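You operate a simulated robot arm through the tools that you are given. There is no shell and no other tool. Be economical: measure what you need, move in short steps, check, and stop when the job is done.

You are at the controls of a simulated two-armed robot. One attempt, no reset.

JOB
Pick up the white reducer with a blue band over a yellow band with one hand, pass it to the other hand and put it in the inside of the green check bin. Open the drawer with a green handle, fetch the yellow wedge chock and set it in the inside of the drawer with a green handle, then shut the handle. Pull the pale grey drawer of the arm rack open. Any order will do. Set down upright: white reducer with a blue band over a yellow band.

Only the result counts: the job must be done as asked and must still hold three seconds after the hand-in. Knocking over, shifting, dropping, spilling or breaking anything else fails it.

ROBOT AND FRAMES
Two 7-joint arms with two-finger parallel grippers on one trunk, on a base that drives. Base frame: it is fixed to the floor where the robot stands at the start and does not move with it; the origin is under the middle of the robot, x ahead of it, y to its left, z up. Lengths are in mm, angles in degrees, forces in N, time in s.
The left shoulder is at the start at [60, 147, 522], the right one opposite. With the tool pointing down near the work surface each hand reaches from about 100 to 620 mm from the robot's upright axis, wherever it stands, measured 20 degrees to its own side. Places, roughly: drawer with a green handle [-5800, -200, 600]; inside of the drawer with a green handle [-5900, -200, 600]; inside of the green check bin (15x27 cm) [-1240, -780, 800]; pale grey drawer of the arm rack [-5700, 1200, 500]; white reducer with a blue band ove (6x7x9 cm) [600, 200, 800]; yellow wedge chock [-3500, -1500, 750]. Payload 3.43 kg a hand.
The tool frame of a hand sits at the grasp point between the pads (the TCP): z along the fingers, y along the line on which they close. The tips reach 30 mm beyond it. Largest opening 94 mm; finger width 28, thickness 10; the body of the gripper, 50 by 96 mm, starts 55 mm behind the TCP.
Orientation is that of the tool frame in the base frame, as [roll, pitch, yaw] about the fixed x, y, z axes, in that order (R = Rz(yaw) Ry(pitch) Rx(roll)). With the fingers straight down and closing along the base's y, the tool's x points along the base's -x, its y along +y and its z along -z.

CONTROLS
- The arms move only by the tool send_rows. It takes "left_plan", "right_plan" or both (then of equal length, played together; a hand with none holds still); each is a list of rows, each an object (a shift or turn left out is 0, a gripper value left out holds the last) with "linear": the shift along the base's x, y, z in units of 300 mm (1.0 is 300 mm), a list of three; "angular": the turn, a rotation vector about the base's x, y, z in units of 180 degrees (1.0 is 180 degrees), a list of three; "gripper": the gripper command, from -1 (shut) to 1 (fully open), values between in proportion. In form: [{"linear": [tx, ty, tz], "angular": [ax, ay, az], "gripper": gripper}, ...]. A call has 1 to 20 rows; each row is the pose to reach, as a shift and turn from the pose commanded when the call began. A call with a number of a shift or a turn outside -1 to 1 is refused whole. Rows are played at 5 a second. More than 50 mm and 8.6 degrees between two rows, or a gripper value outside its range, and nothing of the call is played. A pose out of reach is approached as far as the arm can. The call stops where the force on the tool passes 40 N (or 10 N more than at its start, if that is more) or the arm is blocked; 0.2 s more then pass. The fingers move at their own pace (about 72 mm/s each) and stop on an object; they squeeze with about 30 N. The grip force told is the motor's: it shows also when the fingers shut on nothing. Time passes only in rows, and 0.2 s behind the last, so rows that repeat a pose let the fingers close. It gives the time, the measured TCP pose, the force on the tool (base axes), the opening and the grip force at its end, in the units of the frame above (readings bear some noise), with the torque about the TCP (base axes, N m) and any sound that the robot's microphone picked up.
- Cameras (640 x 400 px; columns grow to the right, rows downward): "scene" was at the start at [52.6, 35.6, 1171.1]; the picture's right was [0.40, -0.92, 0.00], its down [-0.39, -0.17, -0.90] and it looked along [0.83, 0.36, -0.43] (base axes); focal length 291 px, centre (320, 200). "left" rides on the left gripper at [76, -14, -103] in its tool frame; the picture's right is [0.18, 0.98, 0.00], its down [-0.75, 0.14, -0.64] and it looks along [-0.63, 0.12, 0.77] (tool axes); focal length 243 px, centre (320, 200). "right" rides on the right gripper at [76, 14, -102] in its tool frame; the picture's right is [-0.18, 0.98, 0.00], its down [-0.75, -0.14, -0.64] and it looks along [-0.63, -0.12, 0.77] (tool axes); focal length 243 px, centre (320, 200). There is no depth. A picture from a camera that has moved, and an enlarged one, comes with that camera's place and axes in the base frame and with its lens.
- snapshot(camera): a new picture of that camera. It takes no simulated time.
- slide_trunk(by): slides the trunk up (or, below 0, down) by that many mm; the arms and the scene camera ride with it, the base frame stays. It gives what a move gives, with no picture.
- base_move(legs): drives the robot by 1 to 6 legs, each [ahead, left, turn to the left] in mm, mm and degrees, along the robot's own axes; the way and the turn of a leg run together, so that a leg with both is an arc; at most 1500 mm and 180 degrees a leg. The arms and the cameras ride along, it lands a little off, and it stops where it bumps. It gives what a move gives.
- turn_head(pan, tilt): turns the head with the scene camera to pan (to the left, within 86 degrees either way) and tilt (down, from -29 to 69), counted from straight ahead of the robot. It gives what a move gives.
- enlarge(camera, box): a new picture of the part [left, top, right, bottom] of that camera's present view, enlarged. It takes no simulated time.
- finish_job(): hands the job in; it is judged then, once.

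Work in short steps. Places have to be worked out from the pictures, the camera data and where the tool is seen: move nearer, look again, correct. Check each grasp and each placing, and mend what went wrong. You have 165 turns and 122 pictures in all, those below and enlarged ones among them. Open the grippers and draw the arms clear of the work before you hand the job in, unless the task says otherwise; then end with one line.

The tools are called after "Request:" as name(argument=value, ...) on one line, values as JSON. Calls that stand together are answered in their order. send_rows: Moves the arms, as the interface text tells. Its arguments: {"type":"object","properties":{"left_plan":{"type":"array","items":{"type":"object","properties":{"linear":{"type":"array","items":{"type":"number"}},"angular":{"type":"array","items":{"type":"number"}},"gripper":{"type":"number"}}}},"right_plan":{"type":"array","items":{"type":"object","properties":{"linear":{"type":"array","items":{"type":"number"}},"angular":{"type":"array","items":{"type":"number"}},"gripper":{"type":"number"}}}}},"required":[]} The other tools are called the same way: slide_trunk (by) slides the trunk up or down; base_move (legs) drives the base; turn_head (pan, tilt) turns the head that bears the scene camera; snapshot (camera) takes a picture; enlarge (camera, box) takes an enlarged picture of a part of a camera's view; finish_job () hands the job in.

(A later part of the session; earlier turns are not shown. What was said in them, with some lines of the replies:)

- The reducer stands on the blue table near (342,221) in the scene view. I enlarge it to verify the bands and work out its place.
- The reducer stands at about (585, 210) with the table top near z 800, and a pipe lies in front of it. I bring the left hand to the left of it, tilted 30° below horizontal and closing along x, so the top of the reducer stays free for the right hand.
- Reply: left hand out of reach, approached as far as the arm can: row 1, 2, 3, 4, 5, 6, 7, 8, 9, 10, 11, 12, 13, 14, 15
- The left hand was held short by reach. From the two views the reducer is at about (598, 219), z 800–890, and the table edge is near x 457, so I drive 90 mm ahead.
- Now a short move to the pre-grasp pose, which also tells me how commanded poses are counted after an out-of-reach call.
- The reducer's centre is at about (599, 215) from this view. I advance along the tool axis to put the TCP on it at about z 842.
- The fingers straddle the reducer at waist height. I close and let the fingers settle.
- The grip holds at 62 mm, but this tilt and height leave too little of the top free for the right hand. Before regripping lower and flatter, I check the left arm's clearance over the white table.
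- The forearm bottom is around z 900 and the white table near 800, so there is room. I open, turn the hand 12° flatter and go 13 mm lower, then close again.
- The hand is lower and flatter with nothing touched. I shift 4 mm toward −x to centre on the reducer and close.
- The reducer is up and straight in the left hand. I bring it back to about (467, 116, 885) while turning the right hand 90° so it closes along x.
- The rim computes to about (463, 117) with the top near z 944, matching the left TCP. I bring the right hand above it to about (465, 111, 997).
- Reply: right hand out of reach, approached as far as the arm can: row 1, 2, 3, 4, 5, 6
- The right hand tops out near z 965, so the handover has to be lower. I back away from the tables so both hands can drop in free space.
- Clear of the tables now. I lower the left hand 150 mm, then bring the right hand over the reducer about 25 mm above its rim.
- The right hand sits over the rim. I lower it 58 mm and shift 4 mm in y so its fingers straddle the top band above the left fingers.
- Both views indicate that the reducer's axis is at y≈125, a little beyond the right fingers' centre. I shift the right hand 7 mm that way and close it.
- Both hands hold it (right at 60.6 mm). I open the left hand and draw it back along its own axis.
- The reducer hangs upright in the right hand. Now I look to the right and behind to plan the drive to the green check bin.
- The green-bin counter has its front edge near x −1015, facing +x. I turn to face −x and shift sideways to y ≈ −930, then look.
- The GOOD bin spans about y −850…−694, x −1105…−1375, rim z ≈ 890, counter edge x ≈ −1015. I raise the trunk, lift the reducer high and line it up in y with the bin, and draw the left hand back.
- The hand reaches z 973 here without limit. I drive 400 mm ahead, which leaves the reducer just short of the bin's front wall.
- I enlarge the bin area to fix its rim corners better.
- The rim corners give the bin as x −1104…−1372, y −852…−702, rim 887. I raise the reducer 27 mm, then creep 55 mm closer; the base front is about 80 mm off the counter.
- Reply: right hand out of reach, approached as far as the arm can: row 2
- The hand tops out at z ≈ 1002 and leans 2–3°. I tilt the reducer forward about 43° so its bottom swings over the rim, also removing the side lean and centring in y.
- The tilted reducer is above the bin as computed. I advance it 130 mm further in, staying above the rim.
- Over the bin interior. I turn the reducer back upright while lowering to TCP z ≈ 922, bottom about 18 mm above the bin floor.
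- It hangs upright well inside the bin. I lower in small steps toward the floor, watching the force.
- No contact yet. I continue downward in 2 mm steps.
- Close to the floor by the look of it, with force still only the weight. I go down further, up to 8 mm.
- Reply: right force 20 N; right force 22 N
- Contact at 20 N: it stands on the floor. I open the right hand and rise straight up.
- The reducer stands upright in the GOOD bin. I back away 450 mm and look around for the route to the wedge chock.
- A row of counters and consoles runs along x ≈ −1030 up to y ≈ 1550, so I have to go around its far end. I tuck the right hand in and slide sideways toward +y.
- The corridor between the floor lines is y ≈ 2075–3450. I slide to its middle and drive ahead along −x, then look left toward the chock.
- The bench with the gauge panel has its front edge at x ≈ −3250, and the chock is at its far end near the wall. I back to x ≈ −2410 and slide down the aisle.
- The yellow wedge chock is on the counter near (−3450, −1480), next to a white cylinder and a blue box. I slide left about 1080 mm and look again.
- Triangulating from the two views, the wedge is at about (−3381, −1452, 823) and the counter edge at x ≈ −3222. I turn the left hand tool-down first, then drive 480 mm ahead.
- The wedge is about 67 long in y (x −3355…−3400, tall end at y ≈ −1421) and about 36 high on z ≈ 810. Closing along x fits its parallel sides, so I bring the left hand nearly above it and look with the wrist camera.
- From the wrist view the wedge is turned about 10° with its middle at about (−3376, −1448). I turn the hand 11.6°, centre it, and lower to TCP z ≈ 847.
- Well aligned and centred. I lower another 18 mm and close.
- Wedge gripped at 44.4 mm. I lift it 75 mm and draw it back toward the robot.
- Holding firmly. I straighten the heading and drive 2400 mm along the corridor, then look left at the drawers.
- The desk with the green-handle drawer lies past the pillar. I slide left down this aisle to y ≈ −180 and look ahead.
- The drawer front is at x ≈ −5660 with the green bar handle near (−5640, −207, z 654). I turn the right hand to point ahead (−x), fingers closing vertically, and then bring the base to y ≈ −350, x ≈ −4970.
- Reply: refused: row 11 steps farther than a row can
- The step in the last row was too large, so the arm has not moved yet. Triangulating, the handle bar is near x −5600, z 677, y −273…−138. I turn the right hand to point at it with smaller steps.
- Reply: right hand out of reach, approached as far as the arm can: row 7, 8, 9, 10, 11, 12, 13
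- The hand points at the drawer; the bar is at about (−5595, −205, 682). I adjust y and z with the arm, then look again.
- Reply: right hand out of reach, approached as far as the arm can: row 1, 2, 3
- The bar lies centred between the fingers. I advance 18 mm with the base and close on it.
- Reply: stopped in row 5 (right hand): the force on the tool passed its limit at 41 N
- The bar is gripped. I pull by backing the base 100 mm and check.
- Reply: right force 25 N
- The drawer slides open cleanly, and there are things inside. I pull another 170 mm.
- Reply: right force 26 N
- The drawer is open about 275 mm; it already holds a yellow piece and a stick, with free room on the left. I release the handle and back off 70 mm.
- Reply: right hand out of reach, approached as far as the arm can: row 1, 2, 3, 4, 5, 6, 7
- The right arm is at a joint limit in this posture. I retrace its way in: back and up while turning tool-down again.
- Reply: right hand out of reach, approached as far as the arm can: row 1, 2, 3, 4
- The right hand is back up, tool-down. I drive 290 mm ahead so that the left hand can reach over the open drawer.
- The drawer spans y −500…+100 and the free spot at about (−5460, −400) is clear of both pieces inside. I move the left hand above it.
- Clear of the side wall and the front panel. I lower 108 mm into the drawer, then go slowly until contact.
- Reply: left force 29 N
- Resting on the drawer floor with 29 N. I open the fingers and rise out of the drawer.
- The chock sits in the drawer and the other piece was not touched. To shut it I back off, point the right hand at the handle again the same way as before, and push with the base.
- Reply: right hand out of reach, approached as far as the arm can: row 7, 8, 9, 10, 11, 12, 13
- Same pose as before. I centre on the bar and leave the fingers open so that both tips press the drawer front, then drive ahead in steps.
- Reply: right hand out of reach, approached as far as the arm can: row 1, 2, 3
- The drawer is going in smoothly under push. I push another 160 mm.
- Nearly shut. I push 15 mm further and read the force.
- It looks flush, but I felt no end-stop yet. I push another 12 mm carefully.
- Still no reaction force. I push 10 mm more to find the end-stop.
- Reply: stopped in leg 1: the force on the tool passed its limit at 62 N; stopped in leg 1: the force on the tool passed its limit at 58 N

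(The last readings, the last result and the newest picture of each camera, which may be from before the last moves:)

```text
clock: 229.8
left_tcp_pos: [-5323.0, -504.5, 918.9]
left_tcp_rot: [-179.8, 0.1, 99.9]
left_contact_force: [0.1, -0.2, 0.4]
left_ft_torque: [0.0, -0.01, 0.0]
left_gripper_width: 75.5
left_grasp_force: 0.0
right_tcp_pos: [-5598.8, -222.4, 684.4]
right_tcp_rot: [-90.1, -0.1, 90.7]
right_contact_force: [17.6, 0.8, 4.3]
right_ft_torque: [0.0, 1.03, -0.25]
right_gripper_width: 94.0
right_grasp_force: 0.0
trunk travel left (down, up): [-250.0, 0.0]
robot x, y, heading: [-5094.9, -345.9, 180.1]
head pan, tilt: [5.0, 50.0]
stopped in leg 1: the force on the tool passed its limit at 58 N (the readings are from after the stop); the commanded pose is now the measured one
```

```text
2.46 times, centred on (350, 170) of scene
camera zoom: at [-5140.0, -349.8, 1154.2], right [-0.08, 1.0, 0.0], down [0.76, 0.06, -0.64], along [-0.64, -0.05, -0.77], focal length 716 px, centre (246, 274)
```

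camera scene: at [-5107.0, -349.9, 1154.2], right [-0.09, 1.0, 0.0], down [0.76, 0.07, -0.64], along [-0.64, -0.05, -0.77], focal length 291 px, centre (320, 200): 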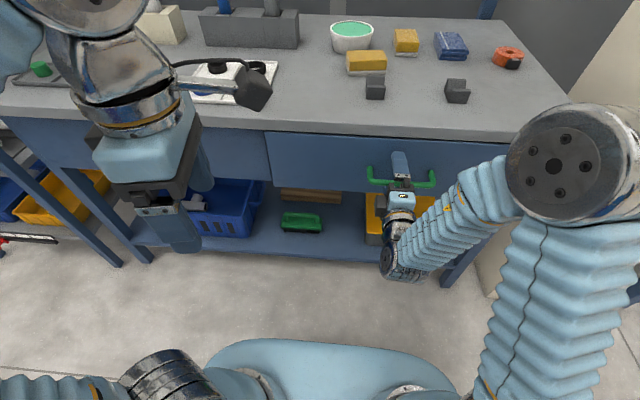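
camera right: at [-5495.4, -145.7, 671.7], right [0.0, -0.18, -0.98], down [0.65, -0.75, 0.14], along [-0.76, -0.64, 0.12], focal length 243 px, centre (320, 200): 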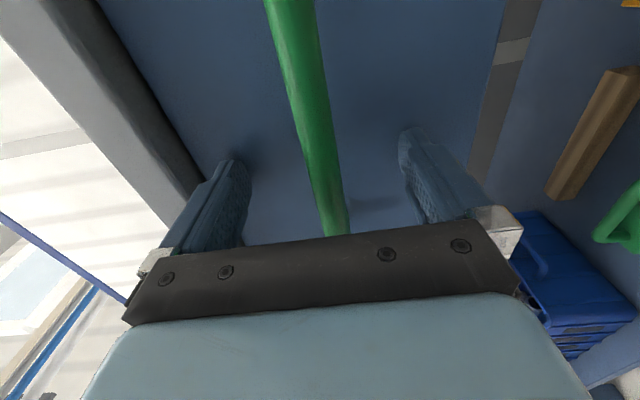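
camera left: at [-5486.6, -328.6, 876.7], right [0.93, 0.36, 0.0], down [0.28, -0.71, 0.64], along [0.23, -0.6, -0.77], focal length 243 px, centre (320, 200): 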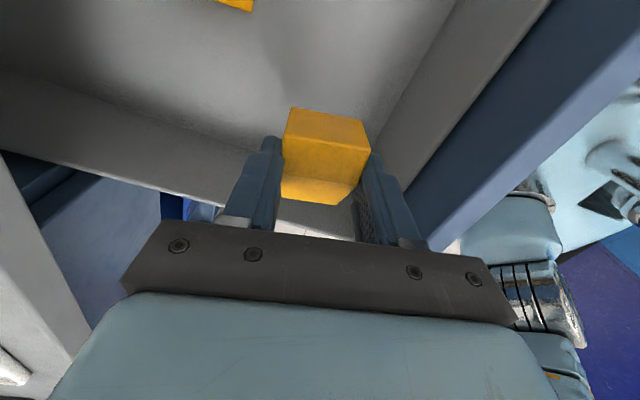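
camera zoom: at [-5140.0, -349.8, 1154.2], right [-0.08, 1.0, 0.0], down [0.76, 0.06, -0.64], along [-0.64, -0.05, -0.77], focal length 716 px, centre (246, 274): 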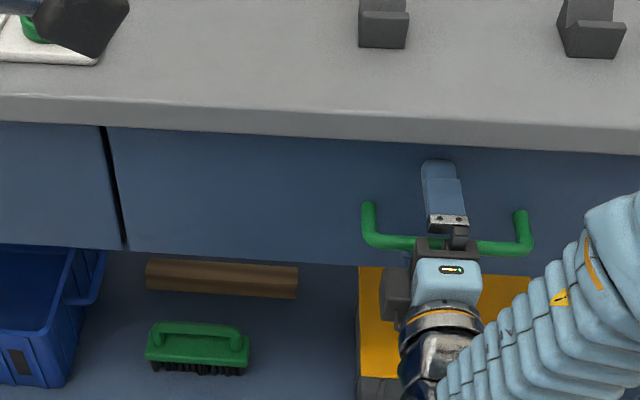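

End-stop felt: the drawer is shut and flush. I back off 350 mm and fold the right hand tool-down again.

Request:
base_move(legs=[[-400, 0, 0]])

Request:
send_rows(right_plan=[{"linear": [0.07, 0.01, 0.05], "angular": [0, -0.042, 0]}, {"linear": [0.14, 0.02, 0.1], "angular": [0, -0.084, 0]}, {"linear": [0.21, 0.03, 0.15], "angular": [0, -0.126, 0]}, {"linear": [0.28, 0.04, 0.2], "angular": [0, -0.168, 0]}, {"linear": [0.35, 0.05, 0.26], "angular": [0, -0.21, 0]}, {"linear": [0.42, 0.06, 0.32], "angular": [0, -0.252, 0]}, {"linear": [0.49, 0.07, 0.38], "angular": [0, -0.294, 0]}, {"linear": [0.56, 0.08, 0.44], "angular": [0, -0.336, 0]}, {"linear": [0.64, 0.09, 0.5], "angular": [0, -0.378, 0]}, {"linear": [0.72, 0.1, 0.56], "angular": [0, -0.42, 0]}, {"linear": [0.8, 0.12, 0.62], "angular": [0, -0.462, 0]}, {"linear": [0.88, 0.147, 0.687], "angular": [0, -0.5, 0]}, {"linear": [0.88, 0.147, 0.687], "angular": [0, -0.5, 0]}])

Request:
base_move(legs=[[0, -1300, 0]])

Request:
turn_head(pan=-15, tilt=25)

Request:
snapshot(camera="scene")

```text
clock: 232.3
left_tcp_pos: [-4920.9, -504.7, 916.2]
left_tcp_rot: [-180.0, 0.0, 99.6]
left_contact_force: [-0.6, -0.1, 0.1]
left_ft_torque: [0.0, -0.03, 0.02]
left_gripper_width: 75.2
left_grasp_force: 0.0
right_tcp_pos: [-5192.4, -221.6, 683.3]
right_tcp_rot: [-90.3, -0.1, 90.3]
right_contact_force: [-0.3, -0.3, -0.1]
right_ft_torque: [-0.02, -0.02, 0.01]
right_gripper_width: 94.0
right_grasp_force: 0.1
trunk travel left (down, up): [-250.0, 0.0]
robot x, y, heading: [-4684.8, -346.7, 179.3]
head pan, tilt: [5.0, 50.0]
```

```text
clock: 235.1
left_tcp_pos: [-4920.4, -504.8, 918.0]
left_tcp_rot: [-179.8, 0.0, 99.7]
left_contact_force: [0.1, 0.4, -0.2]
left_ft_torque: [-0.01, -0.01, -0.01]
left_gripper_width: 75.2
left_grasp_force: 0.0
right_tcp_pos: [-4923.7, -176.3, 890.1]
right_tcp_rot: [179.7, 0.4, 90.2]
right_contact_force: [-0.7, 0.2, -0.6]
right_ft_torque: [-0.01, 0.0, 0.04]
right_gripper_width: 93.9
right_grasp_force: 0.0
right hand out of reach, approached as far as the arm can: row 1, 2, 3, 4
trunk travel left (down, up): [-250.0, 0.0]
robot x, y, heading: [-4685.9, -346.1, 179.3]
head pan, tilt: [5.0, 50.0]
```

```text
clock: 241.8
left_tcp_pos: [-4909.8, 811.6, 918.5]
left_tcp_rot: [-179.8, 0.0, 100.2]
left_contact_force: [0.0, -0.4, 0.9]
left_ft_torque: [-0.01, -0.02, 0.06]
left_gripper_width: 75.2
left_grasp_force: 0.1
right_tcp_pos: [-4916.8, 1141.3, 888.2]
right_tcp_rot: [179.8, 0.3, 90.6]
right_contact_force: [0.2, 0.3, -0.7]
right_ft_torque: [0.03, 0.02, 0.0]
right_gripper_width: 93.9
right_grasp_force: 0.0
trunk travel left (down, up): [-250.0, 0.0]
robot x, y, heading: [-4675.3, 973.2, 179.8]
head pan, tilt: [5.0, 50.0]
```

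```text
clock: 242.7
left_tcp_pos: [-4910.5, 812.6, 917.5]
left_tcp_rot: [-179.9, 0.0, 100.1]
left_contact_force: [0.3, -0.5, -0.2]
left_ft_torque: [-0.01, -0.04, 0.0]
left_gripper_width: 75.2
left_grasp_force: 0.0
right_tcp_pos: [-4917.0, 1141.4, 888.6]
right_tcp_rot: [179.8, 0.3, 90.6]
right_contact_force: [0.0, -0.1, 2.4]
right_ft_torque: [0.01, -0.01, 0.01]
right_gripper_width: 94.2
right_grasp_force: 0.1
trunk travel left (down, up): [-250.0, 0.0]
robot x, y, heading: [-4673.5, 976.3, 180.1]
head pan, tilt: [-15.0, 25.0]
```

```text
47 pictures are left
camera scene: at [-4738.3, 997.4, 1191.6], right [0.26, 0.97, 0.0], down [0.41, -0.11, -0.91], along [-0.87, 0.24, -0.42], focal length 291 px, centre (320, 200)
```

scene: 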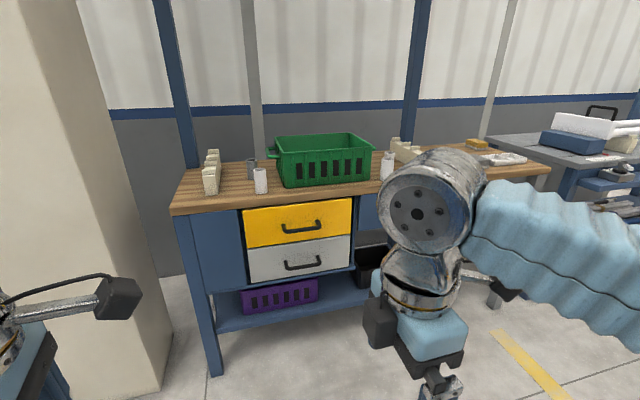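

The pale grey drawer with its dark handle is at about (−5605, 1170, z 520). I lower the trunk 160 mm so that the same right-hand posture matches that height, shift right 75 mm and point the hand ahead.

Request:
slide_trunk(by=-160)

Request:
base_move(legs=[[0, -75, 0]])

Request:
send_rows(right_plan=[{"linear": [-0.05, -0.01, -0.05], "angular": [0, 0.042, 0]}, {"linear": [-0.1, -0.02, -0.1], "angular": [0, 0.084, 0]}, {"linear": [-0.15, -0.03, -0.16], "angular": [0, 0.126, 0]}, {"linear": [-0.2, -0.04, -0.22], "angular": [0, 0.168, 0]}, {"linear": [-0.25, -0.05, -0.28], "angular": [0, 0.21, 0]}, {"linear": [-0.3, -0.06, -0.34], "angular": [0, 0.252, 0]}, {"linear": [-0.36, -0.07, -0.4], "angular": [0, 0.294, 0]}, {"linear": [-0.42, -0.08, -0.46], "angular": [0, 0.336, 0]}, {"linear": [-0.48, -0.09, -0.52], "angular": [0, 0.378, 0]}, {"linear": [-0.54, -0.1, -0.58], "angular": [0, 0.42, 0]}, {"linear": [-0.59, -0.1, -0.64], "angular": [0, 0.462, 0]}, {"linear": [-0.633, -0.1, -0.687], "angular": [0, 0.502, 0]}, {"linear": [-0.633, -0.1, -0.687], "angular": [0, 0.502, 0]}])

Request:
base_move(legs=[[250, 0, 0]])

Request:
snapshot(camera="right")

Request:
snapshot(camera="scene")

```text
clock: 244.5
left_tcp_pos: [-4910.3, 812.0, 757.8]
left_tcp_rot: [-180.0, -0.1, 100.0]
left_contact_force: [0.3, -0.1, 0.5]
left_ft_torque: [0.02, -0.01, -0.01]
left_gripper_width: 75.1
left_grasp_force: 0.1
right_tcp_pos: [-4918.8, 1140.6, 727.8]
right_tcp_rot: [179.8, 0.3, 90.6]
right_contact_force: [0.1, 0.7, 1.4]
right_ft_torque: [0.0, -0.02, -0.01]
right_gripper_width: 94.1
right_grasp_force: 0.0
trunk travel left (down, up): [-90.0, 160.0]
robot x, y, heading: [-4679.5, 971.1, 179.8]
head pan, tilt: [-15.0, 25.0]
```

```text
clock: 245.5
left_tcp_pos: [-4909.5, 887.3, 758.1]
left_tcp_rot: [-179.9, 0.0, 100.2]
left_contact_force: [-0.1, 0.3, 0.4]
left_ft_torque: [0.03, -0.02, -0.04]
left_gripper_width: 75.3
left_grasp_force: 0.1
right_tcp_pos: [-4918.6, 1216.5, 729.5]
right_tcp_rot: [179.8, 0.3, 90.6]
right_contact_force: [0.4, -0.6, -0.1]
right_ft_torque: [-0.01, -0.02, 0.0]
right_gripper_width: 94.1
right_grasp_force: 0.1
trunk travel left (down, up): [-90.0, 160.0]
robot x, y, heading: [-4675.4, 1053.8, 179.9]
head pan, tilt: [-15.0, 25.0]
```

```text
clock: 248.3
left_tcp_pos: [-4909.9, 887.1, 757.9]
left_tcp_rot: [-179.9, 0.0, 100.1]
left_contact_force: [0.4, 0.0, 0.0]
left_ft_torque: [0.0, 0.01, 0.0]
left_gripper_width: 75.1
left_grasp_force: 0.1
right_tcp_pos: [-5179.0, 1145.9, 520.4]
right_tcp_rot: [-89.7, -0.5, 90.3]
right_contact_force: [-0.5, -0.4, 1.1]
right_ft_torque: [-0.03, -0.02, 0.03]
right_gripper_width: 94.0
right_grasp_force: 0.0
right hand out of reach, approached as far as the arm can: row 7, 8, 9, 10, 11, 12, 13
trunk travel left (down, up): [-90.0, 160.0]
robot x, y, heading: [-4674.4, 1048.5, 179.9]
head pan, tilt: [-15.0, 25.0]
```

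```text
clock: 250.2
left_tcp_pos: [-5169.4, 891.4, 758.5]
left_tcp_rot: [-179.9, 0.0, 99.5]
left_contact_force: [0.0, 0.5, -0.1]
left_ft_torque: [-0.03, 0.02, 0.02]
left_gripper_width: 75.1
left_grasp_force: 0.0
right_tcp_pos: [-5435.8, 1152.0, 520.8]
right_tcp_rot: [-89.9, -0.6, 89.8]
right_contact_force: [-1.0, -0.7, 0.4]
right_ft_torque: [-0.02, 0.0, -0.04]
right_gripper_width: 94.1
right_grasp_force: 0.0
trunk travel left (down, up): [-90.0, 160.0]
robot x, y, heading: [-4938.7, 1052.0, 179.2]
head pan, tilt: [-15.0, 25.0]
```

```text
46 pictures are left
camera right: at [-5333.2, 1227.0, 507.3], right [0.0, -0.17, -0.98], down [0.64, -0.76, 0.13], along [-0.77, -0.63, 0.11], focal length 243 px, centre (320, 200)
```

right: 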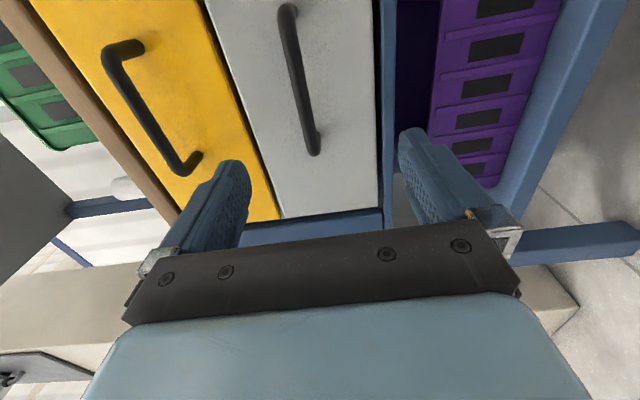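

```text
45 pictures are left
camera scene: at [-4996.0, 1074.7, 1031.7], right [0.27, 0.96, 0.0], down [0.41, -0.11, -0.91], along [-0.87, 0.24, -0.42], focal length 291 px, centre (320, 200)
```

scene: 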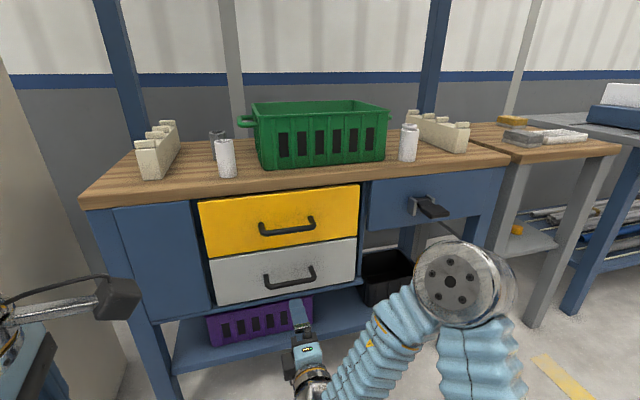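

The grey handle bar works out at (−5570, y 1098…1225, z 533). I raise the trunk 12 mm, straighten the heading, and advance 95 mm for a check.

Request:
slide_trunk(by=12)

Request:
base_move(legs=[[0, 0, 0.7], [95, 0, 0]])

Request:
snapshot(camera="right")

```text
clock: 250.8
left_tcp_pos: [-5168.3, 891.7, 769.6]
left_tcp_rot: [-179.9, 0.0, 99.5]
left_contact_force: [-0.4, -0.2, 0.4]
left_ft_torque: [-0.01, -0.01, 0.01]
left_gripper_width: 75.1
left_grasp_force: 0.0
right_tcp_pos: [-5436.7, 1153.5, 531.8]
right_tcp_rot: [-90.0, -0.6, 89.8]
right_contact_force: [0.2, 0.8, 0.8]
right_ft_torque: [0.0, -0.03, -0.03]
right_gripper_width: 93.9
right_grasp_force: 0.0
trunk travel left (down, up): [-102.0, 148.0]
robot x, y, heading: [-4934.0, 1053.4, 179.5]
head pan, tilt: [-15.0, 25.0]
```

```text
clock: 252.2
left_tcp_pos: [-5265.5, 888.8, 771.3]
left_tcp_rot: [-179.9, 0.0, 100.1]
left_contact_force: [0.4, 0.2, -0.9]
left_ft_torque: [-0.02, -0.02, 0.02]
left_gripper_width: 75.2
left_grasp_force: 0.1
right_tcp_pos: [-5536.1, 1146.3, 532.4]
right_tcp_rot: [-89.9, -0.7, 90.4]
right_contact_force: [0.1, 0.3, -0.7]
right_ft_torque: [0.01, -0.01, 0.01]
right_gripper_width: 94.0
right_grasp_force: 0.1
trunk travel left (down, up): [-102.0, 148.0]
robot x, y, heading: [-5034.8, 1052.0, -180.3]
head pan, tilt: [-15.0, 25.0]
```

```text
44 pictures are left
camera right: at [-5434.4, 1222.2, 519.3], right [0.0, -0.17, -0.98], down [0.65, -0.75, 0.13], along [-0.76, -0.64, 0.11], focal length 243 px, centre (320, 200)
```

right: 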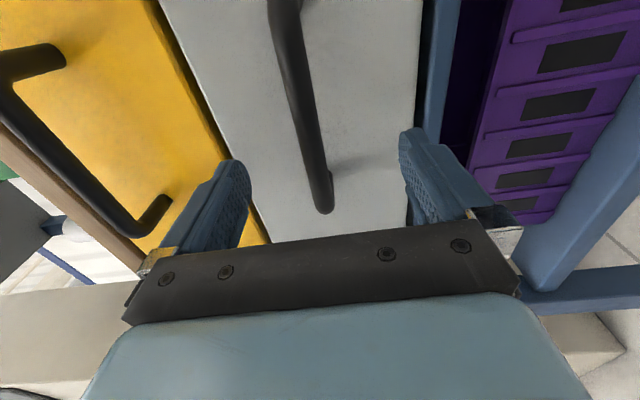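

The bar is centred between the fingers at x ≈ −5575. I advance 32 mm and close.

Request:
base_move(legs=[[32, 0, 0]])

Request:
send_rows(right_plan=[{"gripper": -1}, {"gripper": -1}, {"gripper": -1}, {"gripper": -1}, {"gripper": -1}])

Request:
snapshot(camera="right")

```text
clock: 253.1
left_tcp_pos: [-5298.1, 890.1, 769.7]
left_tcp_rot: [-179.9, 0.0, 100.2]
left_contact_force: [0.0, -0.1, -0.3]
left_ft_torque: [-0.01, 0.04, 0.01]
left_gripper_width: 75.4
left_grasp_force: 0.1
right_tcp_pos: [-5569.2, 1145.9, 531.2]
right_tcp_rot: [-89.9, -0.6, 90.3]
right_contact_force: [-0.3, -0.7, 0.5]
right_ft_torque: [0.03, -0.01, -0.01]
right_gripper_width: 94.1
right_grasp_force: 0.1
trunk travel left (down, up): [-102.0, 148.0]
robot x, y, heading: [-5065.7, 1051.1, -179.9]
head pan, tilt: [-15.0, 25.0]
```

```text
clock: 254.3
left_tcp_pos: [-5296.6, 888.5, 770.6]
left_tcp_rot: [-179.8, 0.0, 100.1]
left_contact_force: [-0.1, 0.0, 0.0]
left_ft_torque: [0.04, -0.02, 0.01]
left_gripper_width: 75.1
left_grasp_force: 0.1
right_tcp_pos: [-5567.3, 1146.4, 536.7]
right_tcp_rot: [-89.4, -0.6, 90.3]
right_contact_force: [-1.3, 3.6, 31.6]
right_ft_torque: [-0.69, -0.12, -0.28]
right_gripper_width: 18.4
right_grasp_force: 44.8
trunk travel left (down, up): [-102.0, 148.0]
robot x, y, heading: [-5063.1, 1050.9, 179.9]
head pan, tilt: [-15.0, 25.0]
```

```text
43 pictures are left
camera right: at [-5466.2, 1222.2, 521.5], right [-0.01, -0.18, -0.98], down [0.65, -0.75, 0.13], along [-0.76, -0.64, 0.12], focal length 243 px, centre (320, 200)
```

right: 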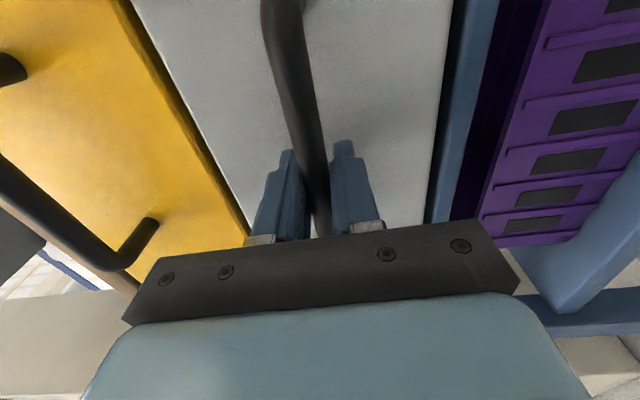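

Gripped. The bar sits about 5 mm higher than the hand, so I raise the trunk 5 mm to relax it, then pull 120 mm.

Request:
slide_trunk(by=5)

Request:
base_move(legs=[[-120, 0, 0]])

Request:
snapshot(camera="scene")

```text
clock: 254.8
left_tcp_pos: [-5299.1, 889.3, 773.7]
left_tcp_rot: [-180.0, 0.0, 100.2]
left_contact_force: [-0.5, 0.8, 0.3]
left_ft_torque: [-0.01, -0.03, -0.01]
left_gripper_width: 75.1
left_grasp_force: 0.1
right_tcp_pos: [-5567.7, 1146.2, 535.8]
right_tcp_rot: [-90.2, -0.6, 90.5]
right_contact_force: [1.0, -0.7, 3.5]
right_ft_torque: [-0.76, -0.07, -0.34]
right_gripper_width: 18.3
right_grasp_force: 45.0
trunk travel left (down, up): [-107.0, 143.0]
robot x, y, heading: [-5066.9, 1049.6, -180.0]
head pan, tilt: [-15.0, 25.0]
```

```text
clock: 256.1
left_tcp_pos: [-5180.1, 889.0, 774.7]
left_tcp_rot: [-179.9, 0.0, 100.2]
left_contact_force: [0.5, 0.3, 0.3]
left_ft_torque: [0.0, 0.01, -0.03]
left_gripper_width: 75.1
left_grasp_force: 0.1
right_tcp_pos: [-5449.5, 1145.1, 536.0]
right_tcp_rot: [-90.2, -0.5, 90.6]
right_contact_force: [1.0, -3.7, -21.8]
right_ft_torque: [-0.76, 0.1, -0.12]
right_gripper_width: 18.4
right_grasp_force: 44.9
trunk travel left (down, up): [-107.0, 143.0]
robot x, y, heading: [-4948.9, 1051.6, -180.0]
head pan, tilt: [-15.0, 25.0]
```

```text
42 pictures are left
camera scene: at [-5009.1, 1074.1, 1048.4], right [0.26, 0.97, 0.0], down [0.41, -0.11, -0.91], along [-0.88, 0.23, -0.42], focal length 291 px, centre (320, 200)
```

scene: 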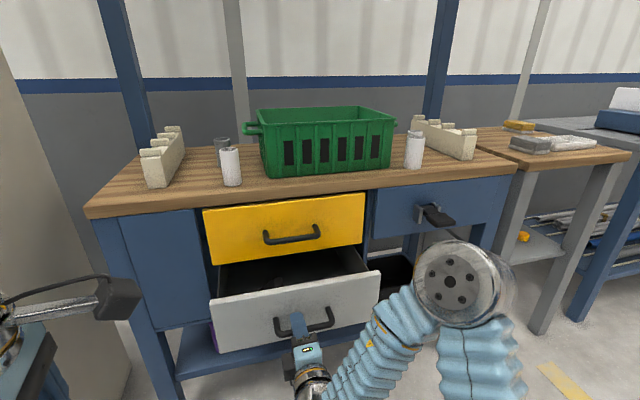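

It opens. I pull 140 mm more so that it is fully open.

Request:
base_move(legs=[[-140, 0, 0]])

Request:
snapshot(camera="scene")

```text
clock: 257.4
left_tcp_pos: [-5042.2, 888.4, 774.5]
left_tcp_rot: [-179.9, 0.0, 100.2]
left_contact_force: [-0.5, 0.5, -0.3]
left_ft_torque: [0.01, 0.0, 0.0]
left_gripper_width: 75.2
left_grasp_force: 0.1
right_tcp_pos: [-5311.9, 1145.8, 536.9]
right_tcp_rot: [-90.2, -0.5, 90.5]
right_contact_force: [-1.6, -4.1, -13.5]
right_ft_torque: [-0.8, 0.05, -0.13]
right_gripper_width: 18.3
right_grasp_force: 45.0
trunk travel left (down, up): [-107.0, 143.0]
robot x, y, heading: [-4808.0, 1053.7, -180.0]
head pan, tilt: [-15.0, 25.0]
```

```text
41 pictures are left
camera scene: at [-4871.3, 1074.1, 1048.5], right [0.26, 0.97, 0.0], down [0.41, -0.11, -0.91], along [-0.88, 0.23, -0.42], focal length 291 px, centre (320, 200)
```

scene: 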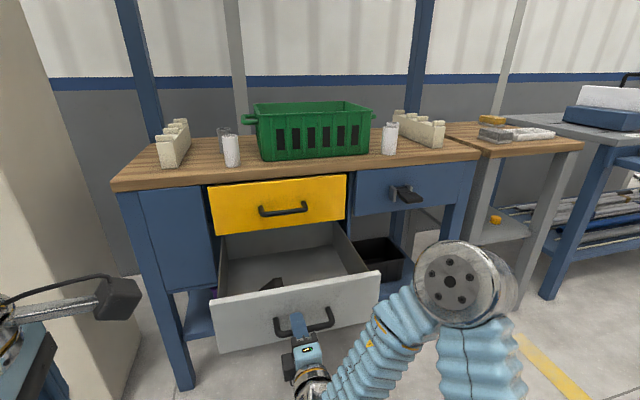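

The drawer is open about 257 mm. I release the handle, back clear and fold the arm, opening the left gripper too.

Request:
send_rows(right_plan=[{"gripper": 1}, {"gripper": 1}, {"gripper": 1}, {"gripper": 1}], left_plan=[{"gripper": 1}, {"gripper": 1}, {"gripper": 1}, {"gripper": 1}])

Request:
base_move(legs=[[-250, 0, 0]])

Request:
turn_head(pan=0, tilt=20)

Request:
snapshot(camera="scene")

Request:
turn_head(pan=50, tilt=20)

Request:
snapshot(camera="scene")

```text
clock: 258.4
left_tcp_pos: [-5041.9, 888.0, 773.8]
left_tcp_rot: [-179.9, 0.0, 100.3]
left_contact_force: [-0.8, -0.2, 0.0]
left_ft_torque: [0.03, 0.0, -0.01]
left_gripper_width: 94.0
left_grasp_force: 0.1
right_tcp_pos: [-5311.5, 1146.8, 536.2]
right_tcp_rot: [-90.3, -0.6, 90.5]
right_contact_force: [-0.2, -0.3, -0.5]
right_ft_torque: [0.0, 0.0, -0.03]
right_gripper_width: 93.9
right_grasp_force: 0.0
trunk travel left (down, up): [-107.0, 143.0]
robot x, y, heading: [-4810.1, 1050.8, -179.9]
head pan, tilt: [-15.0, 25.0]
```

```text
clock: 260.2
left_tcp_pos: [-4789.0, 890.4, 775.8]
left_tcp_rot: [-179.8, -0.1, 99.9]
left_contact_force: [-0.1, 0.0, -0.2]
left_ft_torque: [-0.06, -0.03, 0.01]
left_gripper_width: 94.0
left_grasp_force: 0.1
right_tcp_pos: [-5058.0, 1147.4, 536.1]
right_tcp_rot: [-90.2, -0.5, 90.3]
right_contact_force: [0.6, 0.8, 0.5]
right_ft_torque: [0.0, -0.01, 0.02]
right_gripper_width: 93.9
right_grasp_force: 0.2
trunk travel left (down, up): [-107.0, 143.0]
robot x, y, heading: [-4557.7, 1050.2, 179.9]
head pan, tilt: [-15.0, 25.0]
```

```text
clock: 261.0
left_tcp_pos: [-4789.5, 888.6, 775.4]
left_tcp_rot: [-179.9, -0.1, 100.0]
left_contact_force: [-0.8, 0.1, 1.1]
left_ft_torque: [0.01, 0.0, 0.01]
left_gripper_width: 93.8
left_grasp_force: 0.1
right_tcp_pos: [-5057.5, 1147.4, 536.7]
right_tcp_rot: [-90.2, -0.6, 90.3]
right_contact_force: [0.7, 0.8, 0.0]
right_ft_torque: [0.0, 0.01, -0.02]
right_gripper_width: 93.9
right_grasp_force: 0.0
trunk travel left (down, up): [-107.0, 143.0]
robot x, y, heading: [-4557.1, 1050.1, 179.8]
head pan, tilt: [0.0, 20.0]
```

```text
40 pictures are left
camera scene: at [-4621.4, 1050.2, 1056.7], right [0.0, 1.0, 0.0], down [0.34, 0.0, -0.94], along [-0.94, 0.0, -0.34], focal length 291 px, centre (320, 200)
```

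scene: 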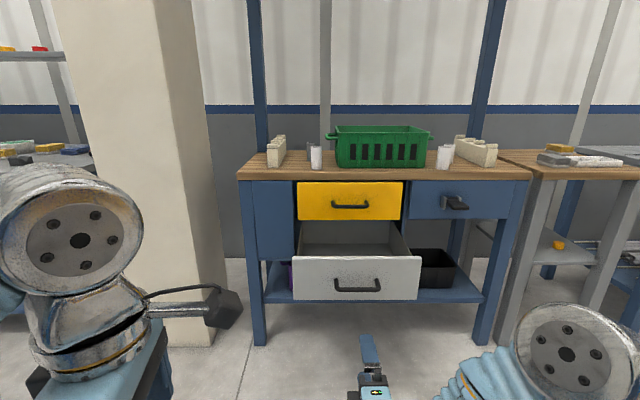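

```text
clock: 262.1
left_tcp_pos: [-4789.5, 889.3, 776.0]
left_tcp_rot: [-179.9, 0.0, 100.0]
left_contact_force: [0.8, 0.1, 0.9]
left_ft_torque: [-0.01, -0.04, 0.04]
left_gripper_width: 93.8
left_grasp_force: 0.0
right_tcp_pos: [-5059.3, 1146.8, 536.4]
right_tcp_rot: [-90.2, -0.6, 90.3]
right_contact_force: [-0.1, -1.6, 1.4]
right_ft_torque: [-0.03, 0.01, 0.0]
right_gripper_width: 94.4
right_grasp_force: 0.0
trunk travel left (down, up): [-107.0, 143.0]
robot x, y, heading: [-4554.8, 1048.9, 179.9]
head pan, tilt: [50.0, 20.0]
```

```text
39 pictures are left
camera scene: at [-4588.4, 978.7, 1056.7], right [-0.76, 0.65, 0.0], down [0.22, 0.26, -0.94], along [-0.61, -0.72, -0.34], focal length 291 px, centre (320, 200)
```

scene: 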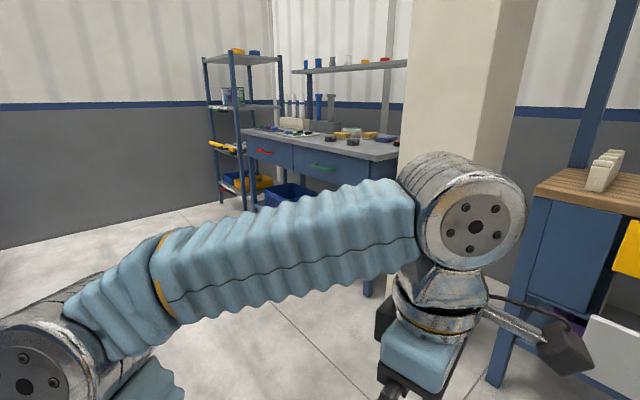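

The grey drawer stays open, the green-handle drawer stays shut flush with its neighbour, and the reducer stands in the bin. Both grippers are open and clear, so I hand in.

Request:
finish_job()

```text
The job is handed in.
```

The job is handed in, with no verdict returned yet. The white reducer was passed from the left hand to the right and stands upright in the green check bin. The yellow wedge chock is in the green-handle drawer, which is shut, and the pale grey arm-rack drawer is pulled open about 257 mm.
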